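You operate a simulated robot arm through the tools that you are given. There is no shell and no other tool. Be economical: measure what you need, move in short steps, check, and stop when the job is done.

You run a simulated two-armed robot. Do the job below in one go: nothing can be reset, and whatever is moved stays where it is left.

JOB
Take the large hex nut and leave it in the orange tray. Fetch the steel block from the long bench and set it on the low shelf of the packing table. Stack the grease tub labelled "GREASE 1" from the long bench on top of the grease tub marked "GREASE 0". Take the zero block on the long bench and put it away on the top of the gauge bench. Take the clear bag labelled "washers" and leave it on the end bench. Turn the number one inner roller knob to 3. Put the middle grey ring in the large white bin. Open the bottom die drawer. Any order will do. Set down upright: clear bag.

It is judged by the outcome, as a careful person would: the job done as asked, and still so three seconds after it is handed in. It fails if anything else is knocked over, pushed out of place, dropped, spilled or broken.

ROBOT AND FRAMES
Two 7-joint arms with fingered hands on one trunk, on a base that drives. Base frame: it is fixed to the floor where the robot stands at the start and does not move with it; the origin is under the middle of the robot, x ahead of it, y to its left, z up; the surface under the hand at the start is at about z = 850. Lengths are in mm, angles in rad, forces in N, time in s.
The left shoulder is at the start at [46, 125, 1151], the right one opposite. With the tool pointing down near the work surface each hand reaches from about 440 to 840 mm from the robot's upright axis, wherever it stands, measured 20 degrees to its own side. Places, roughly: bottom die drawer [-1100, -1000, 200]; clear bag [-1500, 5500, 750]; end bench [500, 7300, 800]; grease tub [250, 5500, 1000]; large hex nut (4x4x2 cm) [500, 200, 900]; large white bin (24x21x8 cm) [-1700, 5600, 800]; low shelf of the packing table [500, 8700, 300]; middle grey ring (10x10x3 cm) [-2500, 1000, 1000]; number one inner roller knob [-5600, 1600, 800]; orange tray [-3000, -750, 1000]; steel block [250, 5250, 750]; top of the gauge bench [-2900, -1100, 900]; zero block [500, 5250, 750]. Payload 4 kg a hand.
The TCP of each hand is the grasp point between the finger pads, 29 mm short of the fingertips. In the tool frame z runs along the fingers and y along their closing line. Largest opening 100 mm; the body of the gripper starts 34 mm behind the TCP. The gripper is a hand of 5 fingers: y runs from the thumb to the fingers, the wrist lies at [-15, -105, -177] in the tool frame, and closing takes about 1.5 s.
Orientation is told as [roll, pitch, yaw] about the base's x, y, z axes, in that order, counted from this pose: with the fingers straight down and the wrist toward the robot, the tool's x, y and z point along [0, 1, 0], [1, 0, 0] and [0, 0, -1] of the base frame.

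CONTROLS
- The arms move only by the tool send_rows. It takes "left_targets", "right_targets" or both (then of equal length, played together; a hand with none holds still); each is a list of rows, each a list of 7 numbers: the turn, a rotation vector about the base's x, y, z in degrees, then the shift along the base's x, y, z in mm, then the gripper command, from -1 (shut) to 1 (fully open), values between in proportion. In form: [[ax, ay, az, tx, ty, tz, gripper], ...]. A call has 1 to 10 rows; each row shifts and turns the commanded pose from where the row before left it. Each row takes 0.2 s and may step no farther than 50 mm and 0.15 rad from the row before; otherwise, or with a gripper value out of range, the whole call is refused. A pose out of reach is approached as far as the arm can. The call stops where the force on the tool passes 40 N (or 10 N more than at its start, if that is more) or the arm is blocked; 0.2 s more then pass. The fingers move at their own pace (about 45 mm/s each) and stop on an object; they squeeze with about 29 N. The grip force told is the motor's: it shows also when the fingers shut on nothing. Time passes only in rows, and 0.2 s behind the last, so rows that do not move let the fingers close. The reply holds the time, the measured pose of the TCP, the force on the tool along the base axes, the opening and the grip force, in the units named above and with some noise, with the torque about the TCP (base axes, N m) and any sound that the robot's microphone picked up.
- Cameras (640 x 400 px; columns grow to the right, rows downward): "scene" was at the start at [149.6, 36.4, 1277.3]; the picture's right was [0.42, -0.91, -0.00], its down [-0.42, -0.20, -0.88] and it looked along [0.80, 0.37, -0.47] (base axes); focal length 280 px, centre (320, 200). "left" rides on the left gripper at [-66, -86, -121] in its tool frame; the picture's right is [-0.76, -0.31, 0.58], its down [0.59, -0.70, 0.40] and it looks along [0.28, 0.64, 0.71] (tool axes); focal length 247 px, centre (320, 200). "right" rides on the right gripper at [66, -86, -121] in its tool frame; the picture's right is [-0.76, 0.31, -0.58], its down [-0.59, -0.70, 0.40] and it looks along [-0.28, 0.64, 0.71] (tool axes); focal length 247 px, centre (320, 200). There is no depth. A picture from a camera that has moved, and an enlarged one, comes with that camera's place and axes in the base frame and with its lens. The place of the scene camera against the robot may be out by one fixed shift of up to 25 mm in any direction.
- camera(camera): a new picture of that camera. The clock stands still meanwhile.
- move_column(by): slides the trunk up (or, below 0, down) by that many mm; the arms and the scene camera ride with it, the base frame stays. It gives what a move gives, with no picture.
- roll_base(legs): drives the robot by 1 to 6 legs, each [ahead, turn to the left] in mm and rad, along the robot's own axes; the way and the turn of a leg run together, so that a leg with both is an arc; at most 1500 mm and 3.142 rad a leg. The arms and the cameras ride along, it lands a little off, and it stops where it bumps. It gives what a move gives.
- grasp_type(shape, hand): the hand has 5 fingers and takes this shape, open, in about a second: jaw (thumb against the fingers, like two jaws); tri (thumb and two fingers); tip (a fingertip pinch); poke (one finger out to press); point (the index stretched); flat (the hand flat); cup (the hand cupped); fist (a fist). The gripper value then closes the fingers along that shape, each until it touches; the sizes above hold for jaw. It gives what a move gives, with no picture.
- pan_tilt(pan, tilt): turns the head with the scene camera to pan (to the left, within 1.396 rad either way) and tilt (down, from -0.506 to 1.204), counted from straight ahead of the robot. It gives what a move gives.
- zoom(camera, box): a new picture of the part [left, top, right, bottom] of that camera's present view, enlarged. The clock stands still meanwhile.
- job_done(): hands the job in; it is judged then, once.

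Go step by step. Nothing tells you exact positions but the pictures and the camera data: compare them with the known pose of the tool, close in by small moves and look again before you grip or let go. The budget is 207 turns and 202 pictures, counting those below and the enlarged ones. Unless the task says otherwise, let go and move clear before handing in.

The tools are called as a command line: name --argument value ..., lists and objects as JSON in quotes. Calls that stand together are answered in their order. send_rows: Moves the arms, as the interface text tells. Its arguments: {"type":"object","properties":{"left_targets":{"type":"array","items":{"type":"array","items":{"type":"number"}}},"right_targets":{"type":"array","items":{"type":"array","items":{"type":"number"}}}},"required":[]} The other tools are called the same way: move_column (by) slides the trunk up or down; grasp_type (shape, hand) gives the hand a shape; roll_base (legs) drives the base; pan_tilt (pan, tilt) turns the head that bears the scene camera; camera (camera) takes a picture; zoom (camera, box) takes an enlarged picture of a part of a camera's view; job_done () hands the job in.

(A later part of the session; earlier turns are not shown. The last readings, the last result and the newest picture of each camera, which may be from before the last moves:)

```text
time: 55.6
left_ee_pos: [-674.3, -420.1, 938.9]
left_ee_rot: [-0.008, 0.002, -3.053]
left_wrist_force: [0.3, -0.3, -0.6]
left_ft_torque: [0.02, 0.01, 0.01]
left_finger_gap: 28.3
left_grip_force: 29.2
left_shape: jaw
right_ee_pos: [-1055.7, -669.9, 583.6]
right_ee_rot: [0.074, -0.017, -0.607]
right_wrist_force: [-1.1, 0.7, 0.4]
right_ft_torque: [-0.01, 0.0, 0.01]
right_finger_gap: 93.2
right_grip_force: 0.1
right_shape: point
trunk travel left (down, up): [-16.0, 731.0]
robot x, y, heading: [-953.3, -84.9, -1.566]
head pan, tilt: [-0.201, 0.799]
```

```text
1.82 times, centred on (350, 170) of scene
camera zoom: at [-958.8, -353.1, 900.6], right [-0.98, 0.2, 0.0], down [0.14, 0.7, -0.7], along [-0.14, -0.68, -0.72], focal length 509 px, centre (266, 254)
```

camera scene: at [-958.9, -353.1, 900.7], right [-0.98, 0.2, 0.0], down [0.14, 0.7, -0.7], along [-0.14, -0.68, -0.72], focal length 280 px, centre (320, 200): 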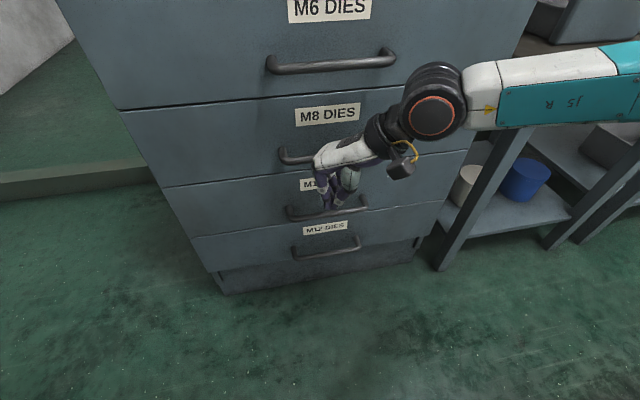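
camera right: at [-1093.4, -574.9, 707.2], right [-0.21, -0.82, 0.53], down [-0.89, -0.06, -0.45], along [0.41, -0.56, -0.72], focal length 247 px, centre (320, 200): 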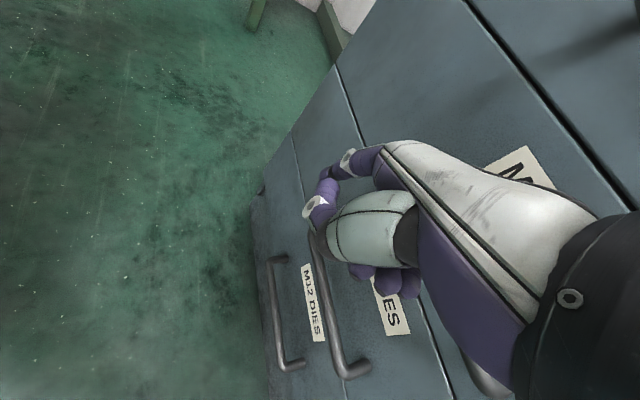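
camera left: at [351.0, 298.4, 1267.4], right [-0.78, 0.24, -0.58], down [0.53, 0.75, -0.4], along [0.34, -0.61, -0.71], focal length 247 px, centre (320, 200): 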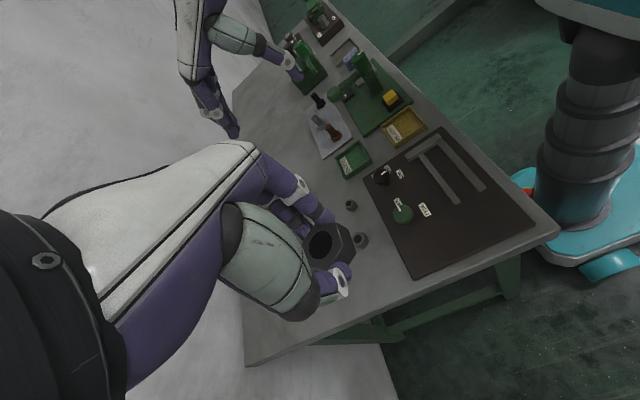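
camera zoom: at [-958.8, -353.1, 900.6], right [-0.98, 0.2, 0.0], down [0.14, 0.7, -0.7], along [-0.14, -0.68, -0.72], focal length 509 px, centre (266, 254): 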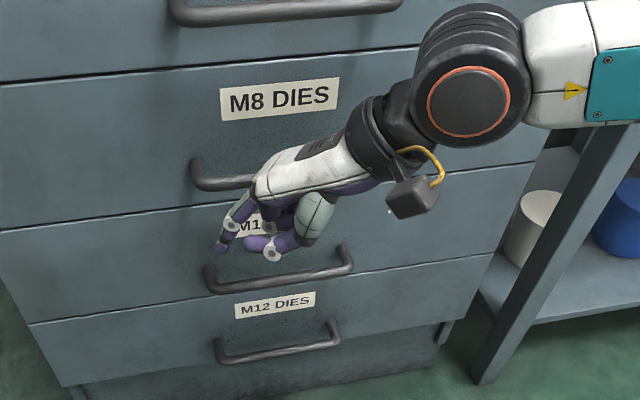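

The bar stands off about 46 mm, so the fingers fit behind it. I'm going back to the jaw shape, yawing partway, and descending in front of the cabinet.

grasp_type --hand "right" --shape "jaw"

send_rows --right_targets '[[0, 0, -8, 0, -5, -20, 0.6], [0, 0, -8, 0, -5, -40, 0.6], [0, 0, -8, 0, -5, -45, 0.6], [0, 0, -4, 0, 0, -45, 0.6], [0, 0, 0, 0, 0, -45, 0.6], [0, 0, 0, 0, 0, -45, 0.6], [0, 0, 0, 0, 0, -45, 0.6], [0, 0, 0, 0, 0, -30, 0.6]]'

camera --camera "right"

zoom --camera "scene" --box '[220, 60, 480, 280]'

```text
time: 56.5
left_ee_pos: [-673.5, -421.1, 939.6]
left_ee_rot: [-0.007, 0.002, -3.053]
left_wrist_force: [0.4, -0.6, -0.4]
left_ft_torque: [0.01, 0.0, -0.01]
left_finger_gap: 28.2
left_grip_force: 29.1
left_shape: jaw
right_ee_pos: [-1053.9, -671.2, 584.4]
right_ee_rot: [0.074, -0.018, -0.606]
right_wrist_force: [0.4, 0.1, -0.3]
right_ft_torque: [0.0, -0.02, -0.02]
right_finger_gap: 99.6
right_grip_force: 0.2
right_shape: jaw
trunk travel left (down, up): [-16.0, 731.0]
robot x, y, heading: [-951.2, -84.0, -1.566]
head pan, tilt: [-0.201, 0.799]
```

```text
time: 58.3
left_ee_pos: [-673.7, -420.3, 939.3]
left_ee_rot: [-0.008, 0.002, -3.052]
left_wrist_force: [-0.1, -0.1, -1.6]
left_ft_torque: [-0.01, 0.01, 0.0]
left_finger_gap: 28.0
left_grip_force: 28.7
left_shape: jaw
right_ee_pos: [-1054.9, -686.1, 268.3]
right_ee_rot: [0.073, -0.018, -1.096]
right_wrist_force: [-0.2, 0.2, 0.3]
right_ft_torque: [0.02, 0.03, 0.01]
right_finger_gap: 80.3
right_grip_force: 0.2
right_shape: jaw
trunk travel left (down, up): [-16.0, 731.0]
robot x, y, heading: [-950.3, -84.4, -1.568]
head pan, tilt: [-0.201, 0.799]
```

```text
172 pictures are left
camera right: at [-1043.5, -582.6, 391.4], right [-0.57, -0.63, 0.53], down [-0.81, 0.36, -0.45], along [0.09, -0.69, -0.72], focal length 247 px, centre (320, 200)
```

right: 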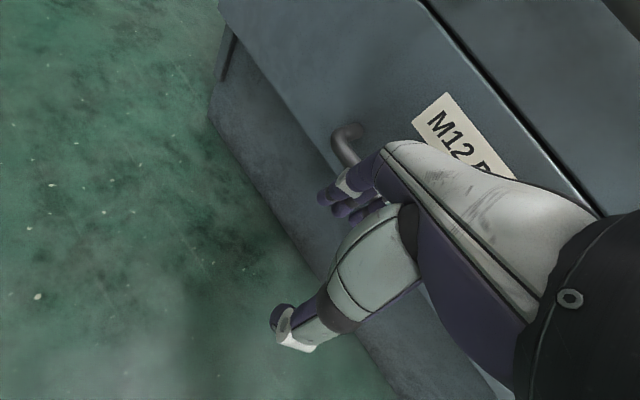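

```text
1.82 times, centred on (350, 170) of scene
camera zoom: at [-958.8, -353.2, 900.6], right [-0.98, 0.2, 0.0], down [0.14, 0.7, -0.7], along [-0.14, -0.68, -0.72], focal length 509 px, centre (266, 254)
```

zoom: 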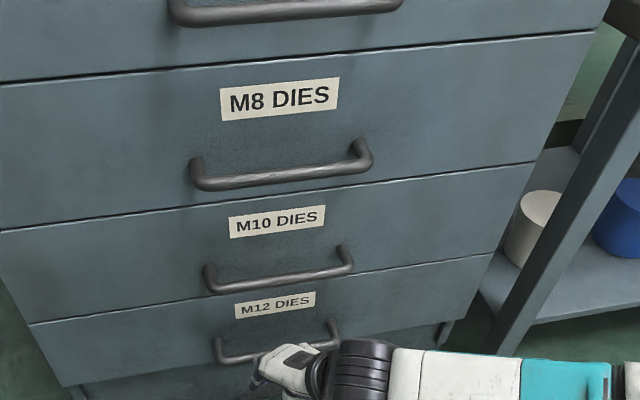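

By triangulation from two hand views, the bar's left end is at [-982, -801, 246]. I'm raising, pitching slightly, narrowing the jaw, and moving over the bar.

send_rows --right_targets '[[-6, 0, 0, 0, 0, 25, -0.2], [-6, 0, 0, 0, 0, 25, -0.2], [0, 0, 0, 0, -30, 0, -0.2], [0, 0, 0, 0, -30, 0, -0.2], [0, 0, 0, 0, -30, 0, -0.2], [0, 0, 0, 0, -10, 0, -0.2]]'

camera --camera "right"

zoom --camera "scene" --box '[260, 120, 460, 300]'

```text
time: 59.5
left_ee_pos: [-673.5, -418.3, 939.2]
left_ee_rot: [-0.008, 0.001, -3.051]
left_wrist_force: [-1.2, -0.8, -1.3]
left_ft_torque: [0.01, 0.01, -0.02]
left_finger_gap: 28.2
left_grip_force: 29.2
left_shape: jaw
right_ee_pos: [-1050.8, -754.6, 313.5]
right_ee_rot: [-0.017, -0.188, -1.076]
right_wrist_force: [-1.3, 22.0, 5.4]
right_ft_torque: [-0.88, -0.06, -0.16]
right_finger_gap: 39.3
right_grip_force: 0.2
right_shape: jaw
trunk travel left (down, up): [-16.0, 731.0]
robot x, y, heading: [-954.1, -84.4, -1.566]
head pan, tilt: [-0.201, 0.799]
stopped in row 5 (right hand): the force on the tool passed its limit at 57 N (the readings are from after the stop); the commanded pose is now the measured one
```

```text
170 pictures are left
camera right: at [-1041.4, -628.9, 413.7], right [-0.57, -0.52, 0.64], down [-0.82, 0.26, -0.51], along [0.1, -0.81, -0.58], focal length 247 px, centre (320, 200)
```

right: 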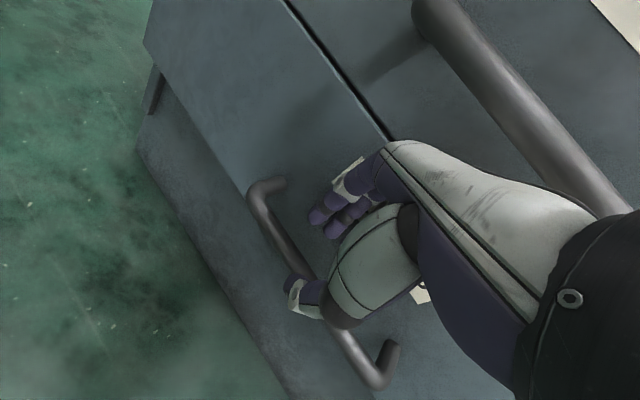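

```text
2.22 times, centred on (360, 210) of scene
camera zoom: at [-958.7, -351.7, 900.9], right [-0.98, 0.2, 0.0], down [0.14, 0.7, -0.7], along [-0.14, -0.68, -0.72], focal length 622 px, centre (231, 178)
```

zoom: 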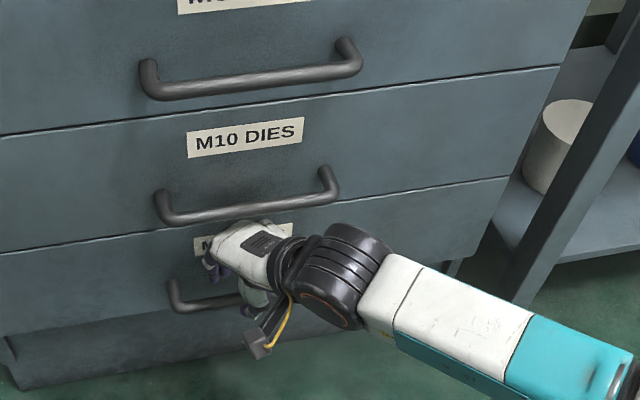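

The hand's back met the M10 handle above. I'm backing slightly, pitching more, lowering a bit, and going forward again.

send_rows --right_targets '[[0, 0, 0, 0, 20, 0, -0.2], [-7, 0, 0, 0, 5, -5, -0.2], [-7, 0, 0, 0, 5, -10, -0.2], [0, 0, 0, 0, -20, 0, -0.2], [0, 0, 0, 0, -20, 0, -0.2], [0, 0, 0, 0, -15, 0, -0.2], [0, 0, 0, 0, -10, 0, -0.2]]'

camera --camera "right"

```text
time: 60.6
left_ee_pos: [-674.1, -420.0, 940.3]
left_ee_rot: [-0.008, 0.002, -3.053]
left_wrist_force: [0.1, 0.8, -0.7]
left_ft_torque: [-0.03, -0.02, 0.03]
left_finger_gap: 28.2
left_grip_force: 28.7
left_shape: jaw
right_ee_pos: [-1078.3, -759.0, 295.0]
right_ee_rot: [-0.139, -0.395, -1.034]
right_wrist_force: [-2.1, 19.3, 4.6]
right_ft_torque: [-0.62, 0.05, -0.34]
right_finger_gap: 40.1
right_grip_force: 0.0
right_shape: jaw
right hand out of reach, approached as far as the arm can: row 3
trunk travel left (down, up): [-16.0, 731.0]
robot x, y, heading: [-952.1, -88.0, -1.567]
head pan, tilt: [-0.201, 0.799]
stopped in row 5 (right hand): the force on the tool passed its limit at 56 N (the readings are from after the stop); the commanded pose is now the measured one
```

```text
168 pictures are left
camera right: at [-1069.0, -614.3, 363.1], right [-0.56, -0.36, 0.74], down [-0.82, 0.13, -0.56], along [0.11, -0.92, -0.37], focal length 247 px, centre (320, 200)
```

right: 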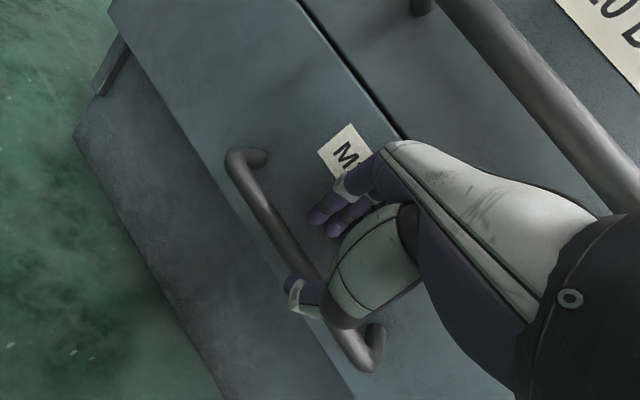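

The knuckles of the half-closed jaw meet the drawer front. I'll use the stretched index finger as a hook instead: back off, level, change shape, then look.

send_rows --right_targets '[[0, 0, 0, 0, 25, 5, -0.2], [8, 0, 0, 0, 15, 5, -0.2], [8, 0, 0, 0, 0, 0, -0.2], [6, 0, 0, 0, 0, 0, -0.2]]'

grasp_type --hand "right" --shape "point"

camera --camera "right"

zoom --camera "scene" --box '[260, 120, 460, 300]'

```text
time: 61.6
left_ee_pos: [-674.0, -420.0, 938.2]
left_ee_rot: [-0.007, 0.003, -3.054]
left_wrist_force: [-1.2, 0.9, 0.1]
left_ft_torque: [-0.01, 0.0, -0.02]
left_finger_gap: 28.4
left_grip_force: 29.3
left_shape: jaw
right_ee_pos: [-1084.4, -724.5, 306.2]
right_ee_rot: [0.053, -0.06, -1.081]
right_wrist_force: [-0.7, 0.2, 0.1]
right_ft_torque: [-0.01, 0.01, -0.03]
right_finger_gap: 40.1
right_grip_force: 0.1
right_shape: jaw
right hand out of reach, approached as far as the arm can: row 1
trunk travel left (down, up): [-16.0, 731.0]
robot x, y, heading: [-953.2, -86.3, -1.566]
head pan, tilt: [-0.201, 0.799]
```

```text
time: 62.5
left_ee_pos: [-672.9, -420.8, 938.0]
left_ee_rot: [-0.008, 0.002, -3.052]
left_wrist_force: [-0.1, -0.3, -0.9]
left_ft_torque: [-0.01, 0.01, 0.01]
left_finger_gap: 28.3
left_grip_force: 29.2
left_shape: jaw
right_ee_pos: [-1084.3, -723.7, 306.3]
right_ee_rot: [0.052, -0.062, -1.08]
right_wrist_force: [-1.2, 0.9, -0.3]
right_ft_torque: [-0.01, -0.01, 0.01]
right_finger_gap: 93.1
right_grip_force: 0.1
right_shape: point
trunk travel left (down, up): [-16.0, 731.0]
robot x, y, heading: [-953.5, -82.8, -1.565]
head pan, tilt: [-0.201, 0.799]
```

```text
167 pictures are left
camera right: at [-1076.0, -614.7, 424.0], right [-0.57, -0.61, 0.55], down [-0.82, 0.33, -0.47], along [0.11, -0.72, -0.69], focal length 247 px, centre (320, 200)
```

right: 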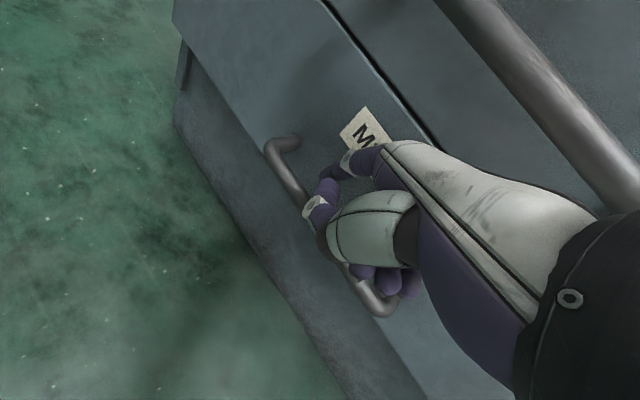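

```text
2.22 times, centred on (360, 210) of scene
camera zoom: at [-958.6, -352.7, 900.6], right [-0.98, 0.2, 0.0], down [0.14, 0.7, -0.7], along [-0.14, -0.68, -0.72], focal length 622 px, centre (231, 178)
```

zoom: 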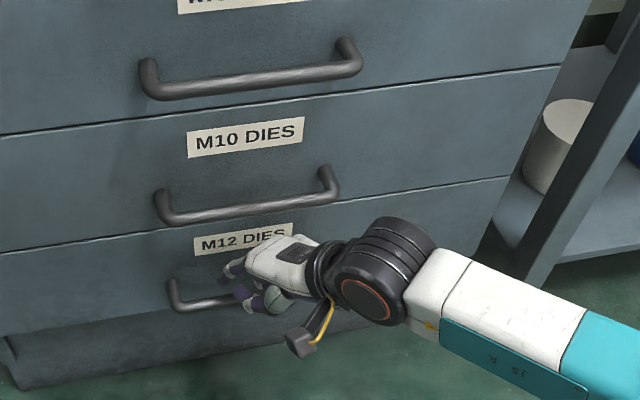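

The index tip is about 38 mm above the bar and needs roughly 28 mm more forward. I'm moving over the bar and lowering gently.

send_rows --right_targets '[[0, 0, 0, 0, -15, 0, 1], [0, 0, 0, 0, -14, 0, 1], [0, 0, 0, 0, 0, -12, 1], [0, 0, 0, 0, 0, -12, 1], [0, 0, 0, 0, 0, -12, 1], [0, 0, 0, 0, 0, -12, 1], [0, 0, 0, 0, 0, -12, 1]]'

camera --camera "right"

zoom --camera "scene" --box '[260, 160, 420, 300]'

```text
time: 64.0
left_ee_pos: [-673.5, -416.7, 940.4]
left_ee_rot: [-0.003, 0.002, -3.053]
left_wrist_force: [1.1, 0.2, -0.4]
left_ft_torque: [0.0, -0.02, 0.0]
left_finger_gap: 28.2
left_grip_force: 28.7
left_shape: jaw
right_ee_pos: [-1083.5, -756.4, 262.2]
right_ee_rot: [0.056, -0.077, -1.079]
right_wrist_force: [-7.2, 23.4, 29.2]
right_ft_torque: [-0.35, -0.73, 0.55]
right_finger_gap: 93.0
right_grip_force: 0.1
right_shape: point
trunk travel left (down, up): [-16.0, 731.0]
robot x, y, heading: [-952.5, -82.9, -1.567]
head pan, tilt: [-0.201, 0.799]
stopped in row 7 (right hand): the force on the tool passed its limit at 57 N (the readings are from after the stop); the commanded pose is now the measured one
```

```text
165 pictures are left
camera right: at [-1075.1, -645.5, 377.9], right [-0.57, -0.6, 0.56], down [-0.81, 0.32, -0.48], along [0.11, -0.73, -0.68], focal length 247 px, centre (320, 200)
```

right: 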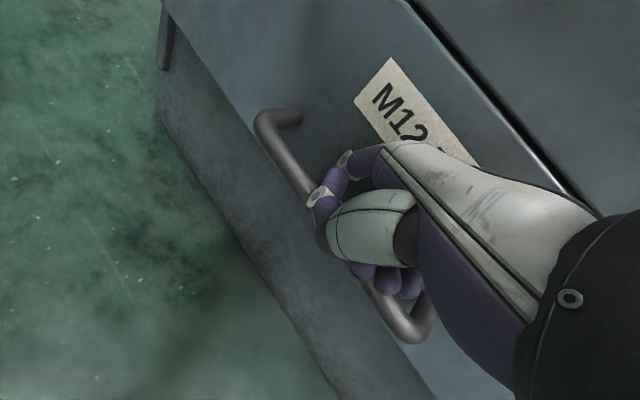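

```text
2.86 times, centred on (340, 230) of scene
camera zoom: at [-958.4, -349.5, 902.0], right [-0.98, 0.2, 0.0], down [0.14, 0.7, -0.7], along [-0.14, -0.69, -0.72], focal length 800 px, centre (263, 114)
```

zoom: 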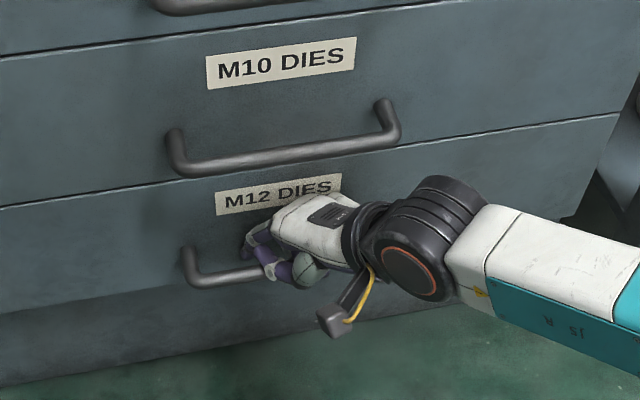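

The index tip is behind the bar and the thumb rests on the front. I'm curling the finger around the bar and pulling a little.

send_rows --right_targets '[[0, 0, 0, 0, 0, 2, -1], [0, 0, 0, 0, 0, 0, -1], [0, 0, 0, 0, 0, 0, -1], [0, 0, 0, 0, 0, 0, -1], [0, 0, 0, 0, 0, 0, -1], [0, 0, 0, 0, 15, 0, -1], [0, 0, 0, 0, 15, 0, -1], [0, 0, 0, 0, 15, 0, -1]]'

camera --camera "right"

zoom --camera "scene" --box '[260, 160, 420, 300]'

```text
time: 65.8
left_ee_pos: [-673.9, -417.0, 940.4]
left_ee_rot: [-0.006, 0.002, -3.052]
left_wrist_force: [-0.3, 0.3, -1.0]
left_ft_torque: [0.0, 0.03, -0.04]
left_finger_gap: 28.4
left_grip_force: 29.4
left_shape: jaw
right_ee_pos: [-1083.6, -712.2, 261.8]
right_ee_rot: [0.055, -0.073, -1.08]
right_wrist_force: [-3.9, 2.8, 30.4]
right_ft_torque: [-0.58, -0.33, 0.16]
right_finger_gap: 92.8
right_grip_force: 0.1
right_shape: point
trunk travel left (down, up): [-16.0, 731.0]
robot x, y, heading: [-953.0, -81.9, -1.565]
head pan, tilt: [-0.201, 0.799]
```

```text
163 pictures are left
camera right: at [-1075.5, -601.0, 378.3], right [-0.57, -0.6, 0.56], down [-0.81, 0.32, -0.48], along [0.11, -0.73, -0.68], focal length 247 px, centre (320, 200)
```

right: 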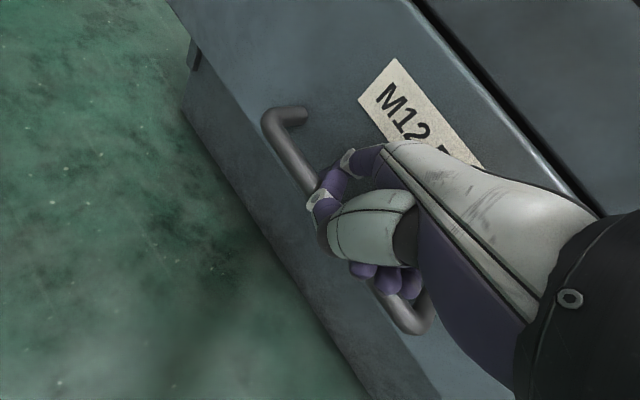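

```text
2.86 times, centred on (340, 230) of scene
camera zoom: at [-958.4, -350.3, 901.6], right [-0.98, 0.2, 0.0], down [0.14, 0.7, -0.7], along [-0.14, -0.69, -0.72], focal length 800 px, centre (263, 114)
```

zoom: 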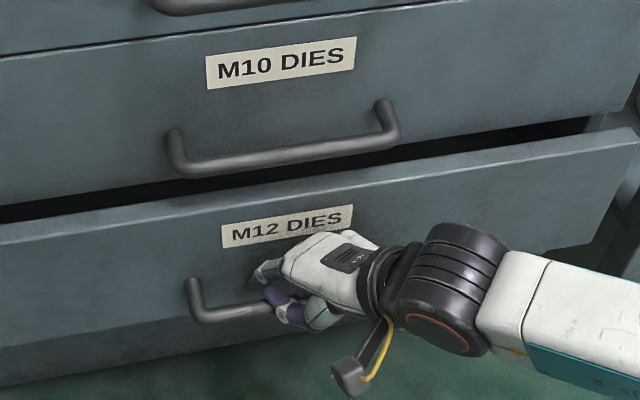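

The drawer is coming out. I'm pulling further by rolling the base back.

roll_base --legs '[[-250, 0]]'

camera --camera "scene"

```text
time: 67.6
left_ee_pos: [-675.0, -168.5, 939.0]
left_ee_rot: [-0.007, 0.0, -3.053]
left_wrist_force: [-0.3, -0.8, -0.7]
left_ft_torque: [0.0, -0.05, 0.02]
left_finger_gap: 28.4
left_grip_force: 28.7
left_shape: jaw
right_ee_pos: [-1084.7, -464.5, 262.0]
right_ee_rot: [0.056, -0.078, -1.08]
right_wrist_force: [3.4, -0.2, 29.5]
right_ft_torque: [-0.54, -0.18, 0.14]
right_finger_gap: 92.9
right_grip_force: 0.0
right_shape: point
trunk travel left (down, up): [-16.0, 731.0]
robot x, y, heading: [-957.1, 165.1, -1.569]
head pan, tilt: [-0.201, 0.799]
```

```text
161 pictures are left
camera scene: at [-959.3, -102.2, 901.4], right [-0.98, 0.2, 0.0], down [0.14, 0.7, -0.7], along [-0.14, -0.69, -0.72], focal length 280 px, centre (320, 200)
```

scene: 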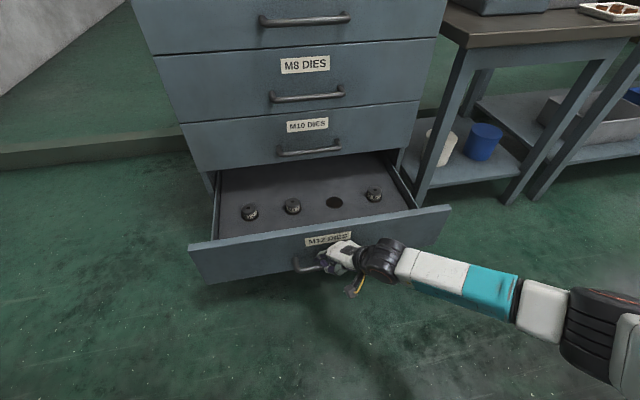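

The bottom drawer is wide open. I'm unhooking upward, backing away, and raising the trunk.

send_rows --right_targets '[[0, 0, 0, 0, 0, 20, 1], [0, 0, 0, 0, 0, 25, 1], [0, 0, 0, 0, 0, 30, 1], [0, 0, 0, 0, 20, 40, 1], [0, 0, 0, 0, 20, 45, 1], [0, 0, 0, 0, 20, 45, 1], [0, 0, 0, 0, 0, 45, 1], [0, 0, 0, 0, 0, 45, 1], [0, 0, 0, 0, 0, 45, 1], [0, 0, 0, 0, 0, 45, 1]]'

move_column --by 334

grasp_type --hand "right" --shape "jaw"

camera --camera "scene"

```text
time: 69.8
left_ee_pos: [-674.3, -172.1, 939.1]
left_ee_rot: [-0.006, 0.003, -3.054]
left_wrist_force: [-0.3, -0.1, -0.4]
left_ft_torque: [0.01, 0.01, 0.0]
left_finger_gap: 28.3
left_grip_force: 29.2
left_shape: jaw
right_ee_pos: [-1084.8, -404.7, 646.3]
right_ee_rot: [0.058, -0.073, -1.079]
right_wrist_force: [-0.3, 0.4, 0.3]
right_ft_torque: [0.0, 0.01, 0.01]
right_finger_gap: 93.0
right_grip_force: 0.1
right_shape: point
trunk travel left (down, up): [-16.0, 731.0]
robot x, y, heading: [-955.2, 162.1, -1.564]
head pan, tilt: [-0.201, 0.799]
```

```text
time: 73.1
left_ee_pos: [-673.6, -172.7, 1272.6]
left_ee_rot: [-0.009, 0.001, -3.053]
left_wrist_force: [0.3, -0.5, -0.4]
left_ft_torque: [0.01, 0.0, -0.02]
left_finger_gap: 28.0
left_grip_force: 29.2
left_shape: jaw
right_ee_pos: [-1083.9, -404.9, 979.0]
right_ee_rot: [0.057, -0.075, -1.081]
right_wrist_force: [0.1, 0.2, -0.5]
right_ft_torque: [-0.03, -0.01, 0.0]
right_finger_gap: 93.1
right_grip_force: 0.1
right_shape: point
trunk travel left (down, up): [-350.0, 397.0]
robot x, y, heading: [-953.4, 161.8, -1.568]
head pan, tilt: [-0.201, 0.799]
```

```text
time: 74.0
left_ee_pos: [-674.7, -170.9, 1273.6]
left_ee_rot: [-0.007, 0.001, -3.054]
left_wrist_force: [0.0, 0.3, -0.8]
left_ft_torque: [0.01, 0.02, -0.01]
left_finger_gap: 28.4
left_grip_force: 29.3
left_shape: jaw
right_ee_pos: [-1084.1, -404.4, 979.7]
right_ee_rot: [0.058, -0.075, -1.08]
right_wrist_force: [0.8, 0.1, -0.6]
right_ft_torque: [0.01, 0.02, 0.02]
right_finger_gap: 99.8
right_grip_force: 0.0
right_shape: jaw
trunk travel left (down, up): [-350.0, 397.0]
robot x, y, heading: [-956.8, 161.9, -1.566]
head pan, tilt: [-0.201, 0.799]
```

```text
160 pictures are left
camera scene: at [-960.2, 24.2, 1250.4], right [-0.98, 0.2, 0.0], down [0.14, 0.7, -0.7], along [-0.14, -0.68, -0.72], focal length 280 px, centre (320, 200)
```

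scene: 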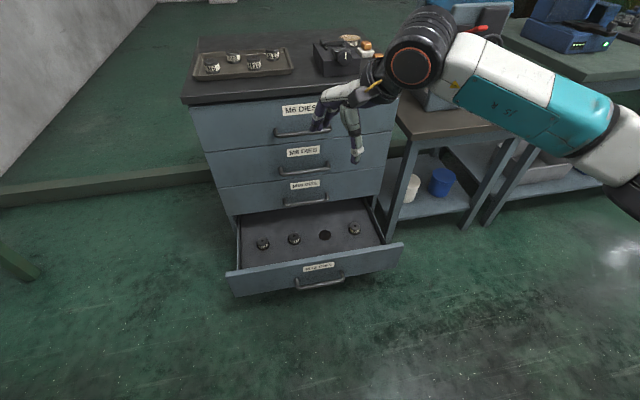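

Next is the orange tray. I'm raising the right hand to travel height, turning to face -x, and driving down the aisle with a look first.

send_rows --right_targets '[[0, 0, 0, 0, 20, 40, 1], [0, 0, 0, 0, 0, 45, 1], [0, 0, 0, 0, 0, 45, 1], [0, 0, 0, 0, 0, 40, 1]]'

roll_base --legs '[[150, 0], [0, -1.575]]'

pan_tilt --pan 0.3 --tilt 0.3

camera --camera "scene"

pan_tilt --pan -0.5 --tilt 0.3

camera --camera "scene"

```text
time: 75.0
left_ee_pos: [-674.6, -171.0, 1273.6]
left_ee_rot: [-0.007, 0.001, -3.052]
left_wrist_force: [-0.1, -0.2, -1.8]
left_ft_torque: [0.01, -0.01, 0.0]
left_finger_gap: 28.1
left_grip_force: 28.8
left_shape: jaw
right_ee_pos: [-1083.3, -384.8, 1150.8]
right_ee_rot: [0.057, -0.077, -1.079]
right_wrist_force: [0.0, 0.0, 0.8]
right_ft_torque: [-0.02, 0.01, 0.01]
right_finger_gap: 99.8
right_grip_force: 0.1
right_shape: jaw
trunk travel left (down, up): [-350.0, 397.0]
robot x, y, heading: [-952.9, 163.3, -1.57]
head pan, tilt: [-0.201, 0.799]
```

```text
time: 80.3
left_ee_pos: [-1289.7, -265.3, 1272.9]
left_ee_rot: [-0.006, 0.002, 1.655]
left_wrist_force: [0.9, 0.1, -0.3]
left_ft_torque: [-0.03, -0.01, 0.02]
left_finger_gap: 28.5
left_grip_force: 29.4
left_shape: jaw
right_ee_pos: [-1501.7, 144.1, 1150.8]
right_ee_rot: [0.058, -0.077, -2.659]
right_wrist_force: [-1.2, 0.1, -0.6]
right_ft_torque: [0.04, 0.01, 0.01]
right_finger_gap: 99.8
right_grip_force: 0.0
right_shape: jaw
trunk travel left (down, up): [-350.0, 397.0]
robot x, y, heading: [-955.4, 12.7, 3.142]
head pan, tilt: [-0.201, 0.799]
```

```text
time: 81.3
left_ee_pos: [-1289.9, -266.0, 1273.0]
left_ee_rot: [-0.007, 0.0, 1.654]
left_wrist_force: [0.3, 0.0, -0.6]
left_ft_torque: [0.0, -0.01, 0.01]
left_finger_gap: 28.1
left_grip_force: 29.5
left_shape: jaw
right_ee_pos: [-1499.9, 144.5, 1150.9]
right_ee_rot: [0.059, -0.075, -2.656]
right_wrist_force: [0.0, -0.3, 0.2]
right_ft_torque: [0.0, -0.01, 0.0]
right_finger_gap: 100.1
right_grip_force: 0.1
right_shape: jaw
trunk travel left (down, up): [-350.0, 397.0]
robot x, y, heading: [-952.8, 12.5, 3.143]
head pan, tilt: [0.3, 0.3]
```

```text
159 pictures are left
camera scene: at [-1090.9, -17.9, 1294.6], right [-0.29, 0.96, 0.0], down [0.28, 0.09, -0.95], along [-0.91, -0.28, -0.3], focal length 280 px, centre (320, 200)
```

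scene: 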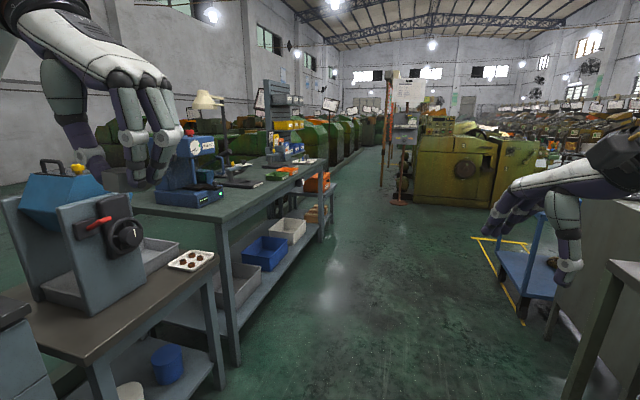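

```text
time: 82.4
left_ee_pos: [-1290.8, -264.8, 1273.0]
left_ee_rot: [-0.008, 0.0, 1.655]
left_wrist_force: [0.0, -0.1, 0.1]
left_ft_torque: [-0.04, 0.01, -0.01]
left_finger_gap: 28.2
left_grip_force: 28.8
left_shape: jaw
right_ee_pos: [-1500.4, 143.1, 1150.4]
right_ee_rot: [0.057, -0.075, -2.659]
right_wrist_force: [0.0, -0.6, -0.2]
right_ft_torque: [-0.06, 0.0, -0.01]
right_finger_gap: 100.1
right_grip_force: 0.0
right_shape: jaw
trunk travel left (down, up): [-350.0, 397.0]
robot x, y, heading: [-951.5, 14.5, 3.144]
head pan, tilt: [-0.499, 0.3]
```

```text
158 pictures are left
camera scene: at [-1083.6, 54.2, 1294.7], right [0.48, 0.88, 0.0], down [0.26, -0.14, -0.96], along [-0.84, 0.46, -0.3], focal length 280 px, centre (320, 200)
```

scene: 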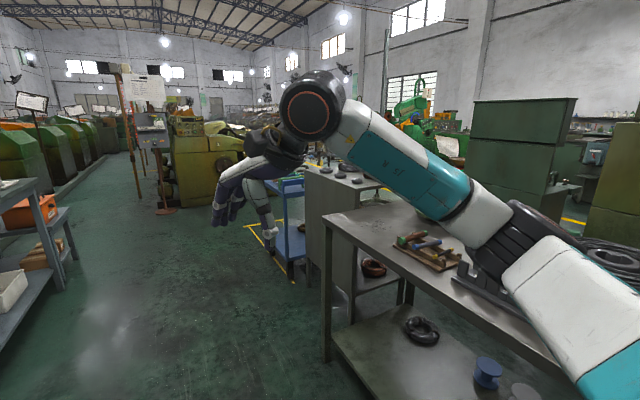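

The aisle is clear. I'm driving to x ≈ -3150 and turning left to face the gauge bench.

roll_base --legs '[[1100, 0], [1080, 0], [0, 1.57]]'

pan_tilt --pan 0.2 --tilt 0.45

camera --camera "scene"

```text
time: 97.1
left_ee_pos: [-2846.1, -307.9, 1273.9]
left_ee_rot: [-0.005, 0.002, -3.063]
left_wrist_force: [0.2, -0.2, -0.4]
left_ft_torque: [-0.03, -0.04, -0.01]
left_finger_gap: 28.0
left_grip_force: 29.6
left_shape: jaw
right_ee_pos: [-3257.2, -515.3, 1149.6]
right_ee_rot: [0.055, -0.075, -1.094]
right_wrist_force: [0.0, -0.1, -0.6]
right_ft_torque: [-0.04, 0.0, 0.02]
right_finger_gap: 99.8
right_grip_force: 0.1
right_shape: jaw
trunk travel left (down, up): [-350.0, 397.0]
robot x, y, heading: [-3124.4, 26.8, -1.576]
head pan, tilt: [-0.499, 0.3]
```

```text
time: 98.1
left_ee_pos: [-2846.1, -307.7, 1273.0]
left_ee_rot: [-0.006, 0.002, -3.063]
left_wrist_force: [0.7, 1.0, -0.6]
left_ft_torque: [0.01, 0.0, -0.02]
left_finger_gap: 28.1
left_grip_force: 28.9
left_shape: jaw
right_ee_pos: [-3258.0, -515.8, 1150.6]
right_ee_rot: [0.057, -0.075, -1.094]
right_wrist_force: [0.7, -0.8, 0.3]
right_ft_torque: [0.02, -0.02, -0.01]
right_finger_gap: 100.0
right_grip_force: 0.1
right_shape: jaw
trunk travel left (down, up): [-350.0, 397.0]
robot x, y, heading: [-3126.4, 33.6, -1.581]
head pan, tilt: [0.201, 0.45]
```

```text
157 pictures are left
camera scene: at [-3095.9, -119.2, 1280.8], right [-0.98, -0.19, 0.0], down [-0.08, 0.43, -0.9], along [0.17, -0.88, -0.44], focal length 280 px, centre (320, 200)
```

scene: 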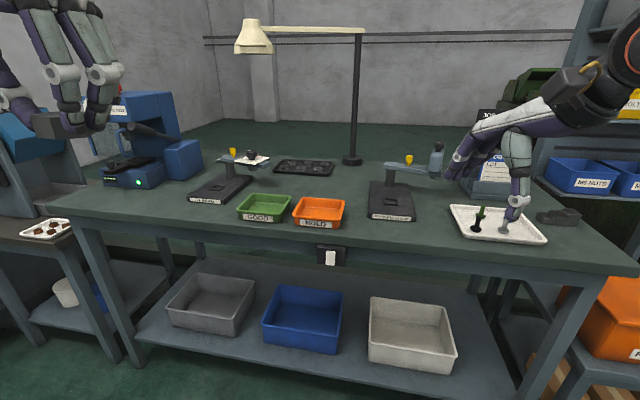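

The orange "HOLD" tray is at about [-2961, -814, 895]. I'm rolling closer and bringing the left hand over it.

roll_base --legs '[[270, 0.01]]'

send_rows --left_targets '[[0, 0, 0, -15, -30, -30, -1], [0, 0, 0, -15, -30, -30, -1], [0, 0, 0, -15, -30, -30, -1], [0, 0, 0, -15, -30, -30, -1], [0, 0, 0, -15, -30, -30, -1], [0, 0, 0, -15, -30, -30, -1], [0, 0, 0, -15, -25, -30, -1], [0, 0, 0, -10, -10, -20, -1]]'

camera --camera "left"

camera --camera "scene"

```text
time: 100.0
left_ee_pos: [-2845.2, -576.7, 1273.5]
left_ee_rot: [-0.008, 0.001, -3.055]
left_wrist_force: [-0.7, 0.3, -0.6]
left_ft_torque: [0.03, -0.02, -0.01]
left_finger_gap: 28.1
left_grip_force: 28.8
left_shape: jaw
right_ee_pos: [-3252.8, -789.4, 1150.1]
right_ee_rot: [0.057, -0.076, -1.083]
right_wrist_force: [1.2, 0.1, -1.2]
right_ft_torque: [0.02, -0.02, 0.01]
right_finger_gap: 99.5
right_grip_force: 0.1
right_shape: jaw
trunk travel left (down, up): [-350.0, 397.0]
robot x, y, heading: [-3124.0, -238.8, -1.566]
head pan, tilt: [0.201, 0.45]
```

```text
time: 101.8
left_ee_pos: [-2959.9, -791.1, 1042.1]
left_ee_rot: [-0.008, 0.003, -3.055]
left_wrist_force: [0.4, -0.9, -0.8]
left_ft_torque: [0.01, -0.03, -0.01]
left_finger_gap: 28.1
left_grip_force: 29.1
left_shape: jaw
right_ee_pos: [-3254.5, -789.0, 1150.8]
right_ee_rot: [0.058, -0.075, -1.083]
right_wrist_force: [-0.2, -0.3, -0.9]
right_ft_torque: [-0.02, 0.0, 0.0]
right_finger_gap: 99.9
right_grip_force: 0.0
right_shape: jaw
trunk travel left (down, up): [-350.0, 397.0]
robot x, y, heading: [-3126.3, -243.1, -1.569]
head pan, tilt: [0.201, 0.45]
```

```text
156 pictures are left
camera left: at [-2879.4, -719.5, 1164.4], right [0.24, 0.79, -0.57], down [0.75, -0.52, -0.4], along [-0.61, -0.33, -0.72], focal length 247 px, centre (320, 200)
```

left: 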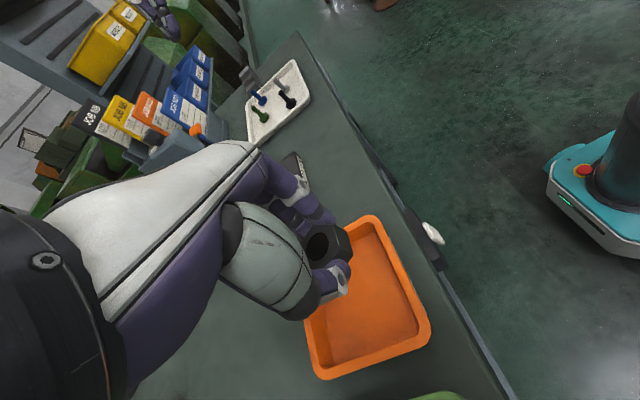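

```text
155 pictures are left
camera scene: at [-3095.3, -390.4, 1280.8], right [-0.98, -0.2, 0.0], down [-0.09, 0.43, -0.9], along [0.18, -0.88, -0.44], focal length 280 px, centre (320, 200)
```

scene: 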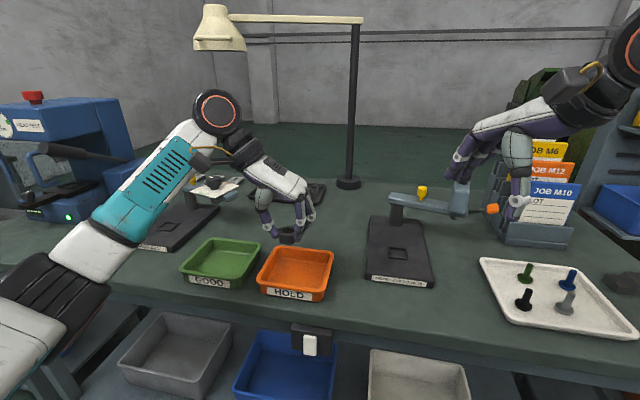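

The tray centre is at about [-2962, -835]. I'm moving over it and lowering gently until contact.

send_rows --left_targets '[[0, 0, 0, 0, -22, -20, -1], [0, 0, 0, 0, -22, -30, -1], [0, 0, 0, 0, 0, -30, -1], [0, 0, 0, 0, 0, -20, -1], [0, 0, 0, 0, 0, -15, -1], [0, 0, 0, 0, 0, -8, -1]]'

camera --camera "left"

zoom --camera "scene" --box '[160, 150, 420, 320]'

```text
time: 103.2
left_ee_pos: [-2958.7, -834.8, 920.0]
left_ee_rot: [-0.005, 0.001, -3.053]
left_wrist_force: [0.1, -0.8, -0.3]
left_ft_torque: [0.0, -0.02, 0.04]
left_finger_gap: 28.1
left_grip_force: 28.8
left_shape: jaw
right_ee_pos: [-3251.9, -788.1, 1152.3]
right_ee_rot: [0.057, -0.074, -1.082]
right_wrist_force: [0.0, -0.1, 0.2]
right_ft_torque: [0.0, -0.02, 0.01]
right_finger_gap: 100.1
right_grip_force: 0.1
right_shape: jaw
trunk travel left (down, up): [-350.0, 397.0]
robot x, y, heading: [-3119.8, -244.8, -1.574]
head pan, tilt: [0.201, 0.45]
```

```text
154 pictures are left
camera left: at [-2878.9, -763.1, 1042.6], right [0.24, 0.79, -0.57], down [0.75, -0.52, -0.4], along [-0.61, -0.33, -0.72], focal length 247 px, centre (320, 200)
```

left: 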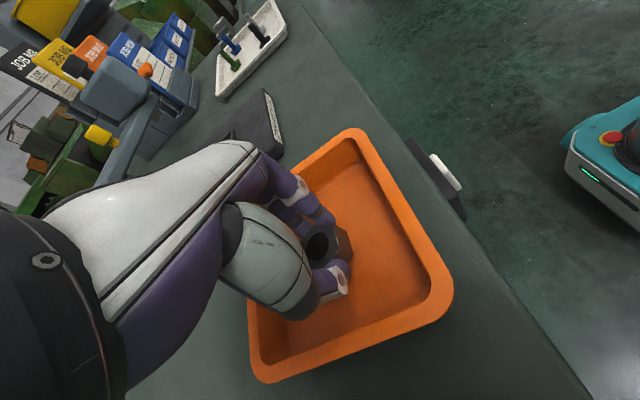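

```text
2.35 times, centred on (290, 235) of scene
camera zoom: at [-3095.2, -390.3, 1280.8], right [-0.98, -0.2, 0.0], down [-0.09, 0.43, -0.9], along [0.18, -0.88, -0.44], focal length 658 px, centre (391, 118)
```

zoom: 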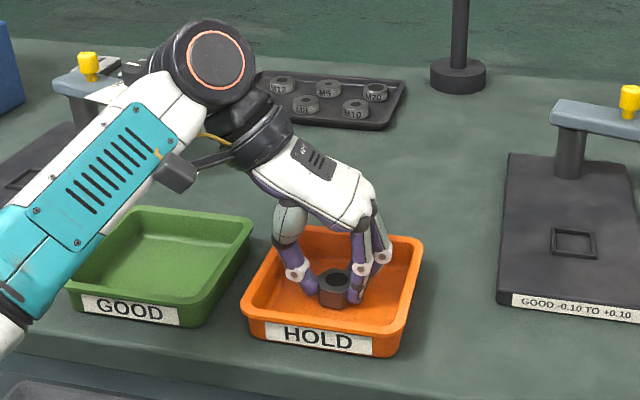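

The nut is inside the tray. I'm lowering the last bit in small steps.

send_rows --left_targets '[[0, 0, 0, 0, 0, -4, -1], [0, 0, 0, 0, 0, -4, -1], [0, 0, 0, 0, 0, -4, -1], [0, 0, 0, 0, 0, -3, -1]]'

zoom --camera "scene" --box '[220, 180, 380, 310]'

```text
time: 104.3
left_ee_pos: [-2960.2, -836.4, 914.2]
left_ee_rot: [0.007, -0.009, -3.055]
left_wrist_force: [1.0, 3.4, 17.7]
left_ft_torque: [0.06, 0.08, -0.01]
left_finger_gap: 30.7
left_grip_force: 28.6
left_shape: jaw
right_ee_pos: [-3252.5, -786.7, 1150.5]
right_ee_rot: [0.056, -0.078, -1.084]
right_wrist_force: [0.5, 0.2, 0.1]
right_ft_torque: [0.01, 0.0, -0.01]
right_finger_gap: 100.2
right_grip_force: 0.0
right_shape: jaw
trunk travel left (down, up): [-350.0, 397.0]
robot x, y, heading: [-3119.1, -240.4, -1.57]
head pan, tilt: [0.201, 0.45]
stopped in row 4 (left hand): the force on the tool passed its limit at 41 N (the readings are from after the stop); the commanded pose is now the measured one
```

```text
3.08 times, centred on (300, 245) of scene
camera zoom: at [-3095.4, -389.0, 1280.8], right [-0.98, -0.2, 0.0], down [-0.09, 0.43, -0.9], along [0.18, -0.88, -0.43], focal length 861 px, centre (382, 62)
```

zoom: 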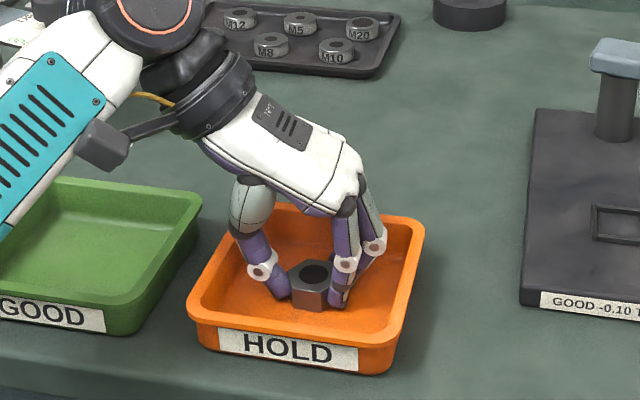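

The nut rests on the tray floor. Releasing and lifting away.

send_rows --left_targets '[[0, 0, 0, 0, 0, 1, 0.2], [0, 0, 0, 0, 0, 0, 0.2], [0, 0, 0, 0, 0, 0, 0.2], [0, 0, 0, 0, 0, 10, 0.2], [0, 0, 0, 0, 0, 30, 0.2], [0, 0, 0, 0, 0, 45, 0.2], [0, 0, 0, 0, 10, 45, 0.2], [0, 0, 0, 0, 20, 40, 0.2], [0, 0, 0, 0, 20, 40, 0.2], [0, 0, 0, 0, 20, 30, 0.2]]'

camera --camera "scene"

```text
time: 106.5
left_ee_pos: [-2960.1, -766.6, 1151.8]
left_ee_rot: [0.0, -0.002, -3.054]
left_wrist_force: [0.0, 0.1, 0.0]
left_ft_torque: [0.04, 0.0, 0.0]
left_finger_gap: 59.9
left_grip_force: 0.1
left_shape: jaw
right_ee_pos: [-3253.4, -787.5, 1150.7]
right_ee_rot: [0.056, -0.075, -1.083]
right_wrist_force: [-0.7, 0.5, -0.8]
right_ft_torque: [-0.02, 0.0, -0.01]
right_finger_gap: 100.0
right_grip_force: 0.0
right_shape: jaw
trunk travel left (down, up): [-350.0, 397.0]
robot x, y, heading: [-3121.3, -240.0, -1.574]
head pan, tilt: [0.201, 0.45]
```

```text
151 pictures are left
camera scene: at [-3095.1, -389.6, 1280.9], right [-0.98, -0.2, 0.0], down [-0.09, 0.43, -0.9], along [0.18, -0.88, -0.44], focal length 280 px, centre (320, 200)
```

scene: 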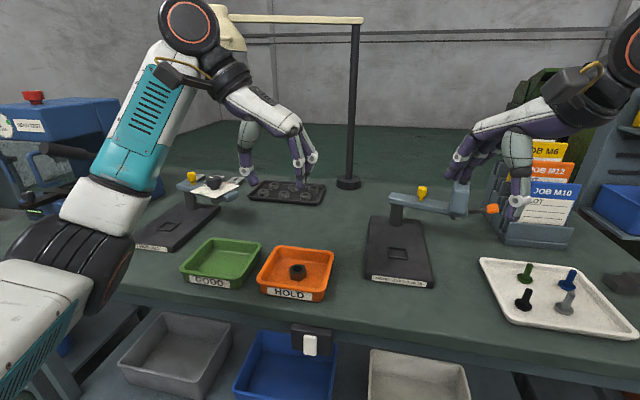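

The nut lies in the orange tray. Next is the middle grey ring near [-2500, 1000], so I'm backing off and turning toward +y.

roll_base --legs '[[-260, 0], [0, 1.57], [480, 0], [0, 1.57]]'

pan_tilt --pan 0.0 --tilt 0.5

camera --camera "scene"

```text
time: 118.6
left_ee_pos: [-2797.0, 548.1, 1152.3]
left_ee_rot: [0.004, -0.004, 0.062]
left_wrist_force: [-1.0, 0.4, -1.0]
left_ft_torque: [0.02, 0.01, 0.01]
left_finger_gap: 59.9
left_grip_force: 0.1
left_shape: jaw
right_ee_pos: [-2503.4, 562.1, 1150.4]
right_ee_rot: [0.057, -0.075, 2.034]
right_wrist_force: [-0.1, 1.0, 1.0]
right_ft_torque: [-0.03, 0.01, 0.0]
right_finger_gap: 100.0
right_grip_force: 0.0
right_shape: jaw
trunk travel left (down, up): [-350.0, 397.0]
robot x, y, heading: [-2646.4, 16.1, 1.548]
head pan, tilt: [0.201, 0.45]
```

```text
time: 119.3
left_ee_pos: [-2797.7, 548.4, 1151.5]
left_ee_rot: [0.004, -0.005, 0.064]
left_wrist_force: [0.2, 0.3, 0.6]
left_ft_torque: [-0.02, 0.01, 0.0]
left_finger_gap: 60.1
left_grip_force: 0.0
left_shape: jaw
right_ee_pos: [-2503.6, 560.8, 1150.7]
right_ee_rot: [0.058, -0.076, 2.031]
right_wrist_force: [-0.6, 0.1, 0.1]
right_ft_torque: [-0.02, 0.02, -0.01]
right_finger_gap: 99.9
right_grip_force: 0.1
right_shape: jaw
trunk travel left (down, up): [-350.0, 397.0]
robot x, y, heading: [-2652.2, 17.4, 1.541]
head pan, tilt: [0.0, 0.499]
```

```text
150 pictures are left
camera scene: at [-2635.2, 163.8, 1276.3], right [1.0, -0.02, 0.0], down [-0.01, -0.48, -0.88], along [0.02, 0.88, -0.48], focal length 280 px, centre (320, 200)
```

scene: 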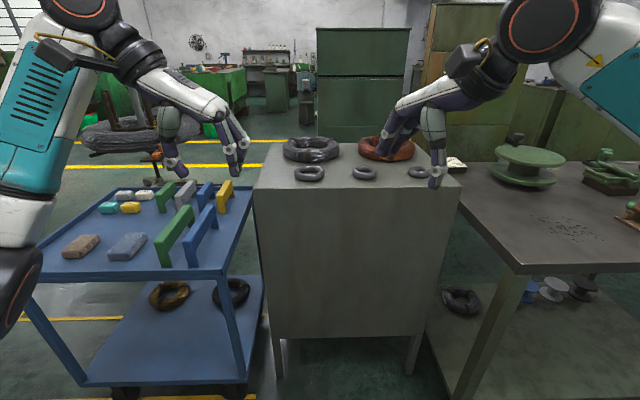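

Three small grey rings lie on the grey cabinet, and the middle one is at pixel (365,173). Zooming.

zoom --camera "scene" --box '[250, 120, 470, 260]'

camera --camera "right"

```text
2.86 times, centred on (360, 190) of scene
camera zoom: at [-2635.2, 163.8, 1276.3], right [1.0, -0.02, 0.0], down [-0.01, -0.48, -0.88], along [0.02, 0.88, -0.48], focal length 800 px, centre (206, 229)
```

zoom: 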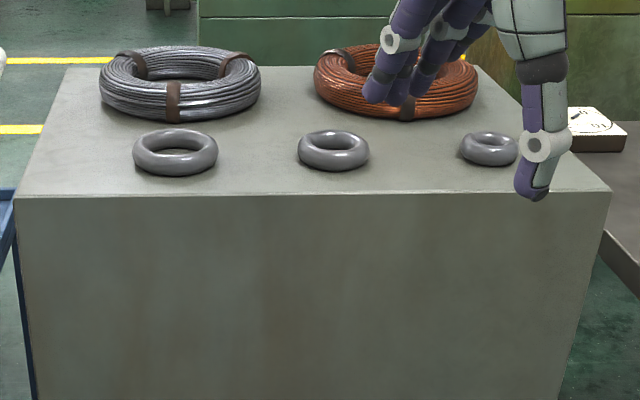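

```text
148 pictures are left
camera right: at [-2513.0, 450.1, 1267.0], right [0.59, 0.59, 0.55], down [0.8, -0.35, -0.48], along [-0.09, 0.73, -0.68], focal length 247 px, centre (320, 200)
```

right: 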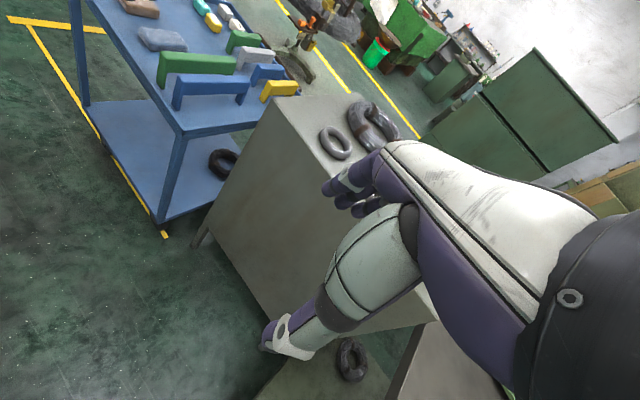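

The middle ring, also the middle size, is at about [-2487, 926, 952]. I'm rolling forward and looking with the right hand camera.

roll_base --legs '[[330, 0]]'

camera --camera "right"

camera --camera "scene"

```text
time: 121.5
left_ee_pos: [-2790.3, 881.1, 1151.4]
left_ee_rot: [0.002, -0.006, 0.064]
left_wrist_force: [-0.1, -0.3, -0.2]
left_ft_torque: [-0.02, 0.01, 0.03]
left_finger_gap: 60.0
left_grip_force: 0.0
left_shape: jaw
right_ee_pos: [-2496.1, 893.8, 1150.6]
right_ee_rot: [0.057, -0.076, 2.037]
right_wrist_force: [0.4, -0.1, -0.5]
right_ft_torque: [-0.01, -0.04, -0.01]
right_finger_gap: 99.9
right_grip_force: 0.1
right_shape: jaw
trunk travel left (down, up): [-350.0, 397.0]
robot x, y, heading: [-2642.3, 352.4, 1.538]
head pan, tilt: [0.0, 0.499]
```

```text
147 pictures are left
camera right: at [-2505.8, 783.0, 1266.6], right [0.59, 0.59, 0.55], down [0.8, -0.35, -0.48], along [-0.09, 0.73, -0.68], focal length 247 px, centre (320, 200)
```

right: 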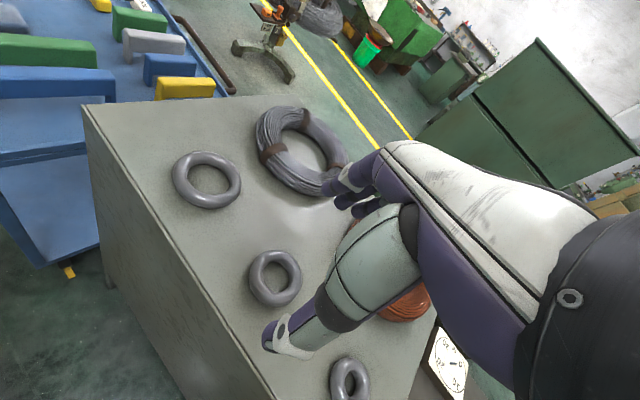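

```text
146 pictures are left
camera scene: at [-2627.6, 496.6, 1276.2], right [1.0, -0.02, 0.0], down [-0.01, -0.48, -0.88], along [0.02, 0.88, -0.48], focal length 280 px, centre (320, 200)
```

scene: 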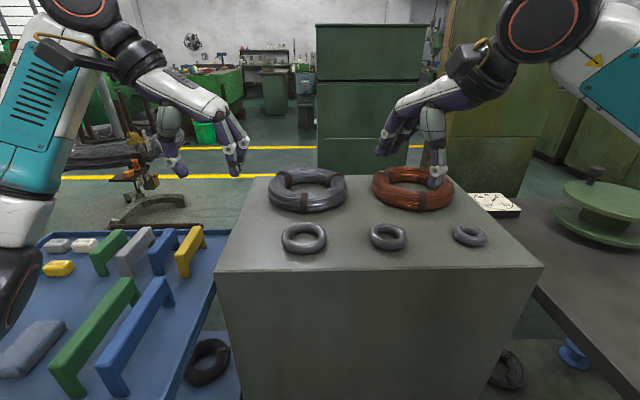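

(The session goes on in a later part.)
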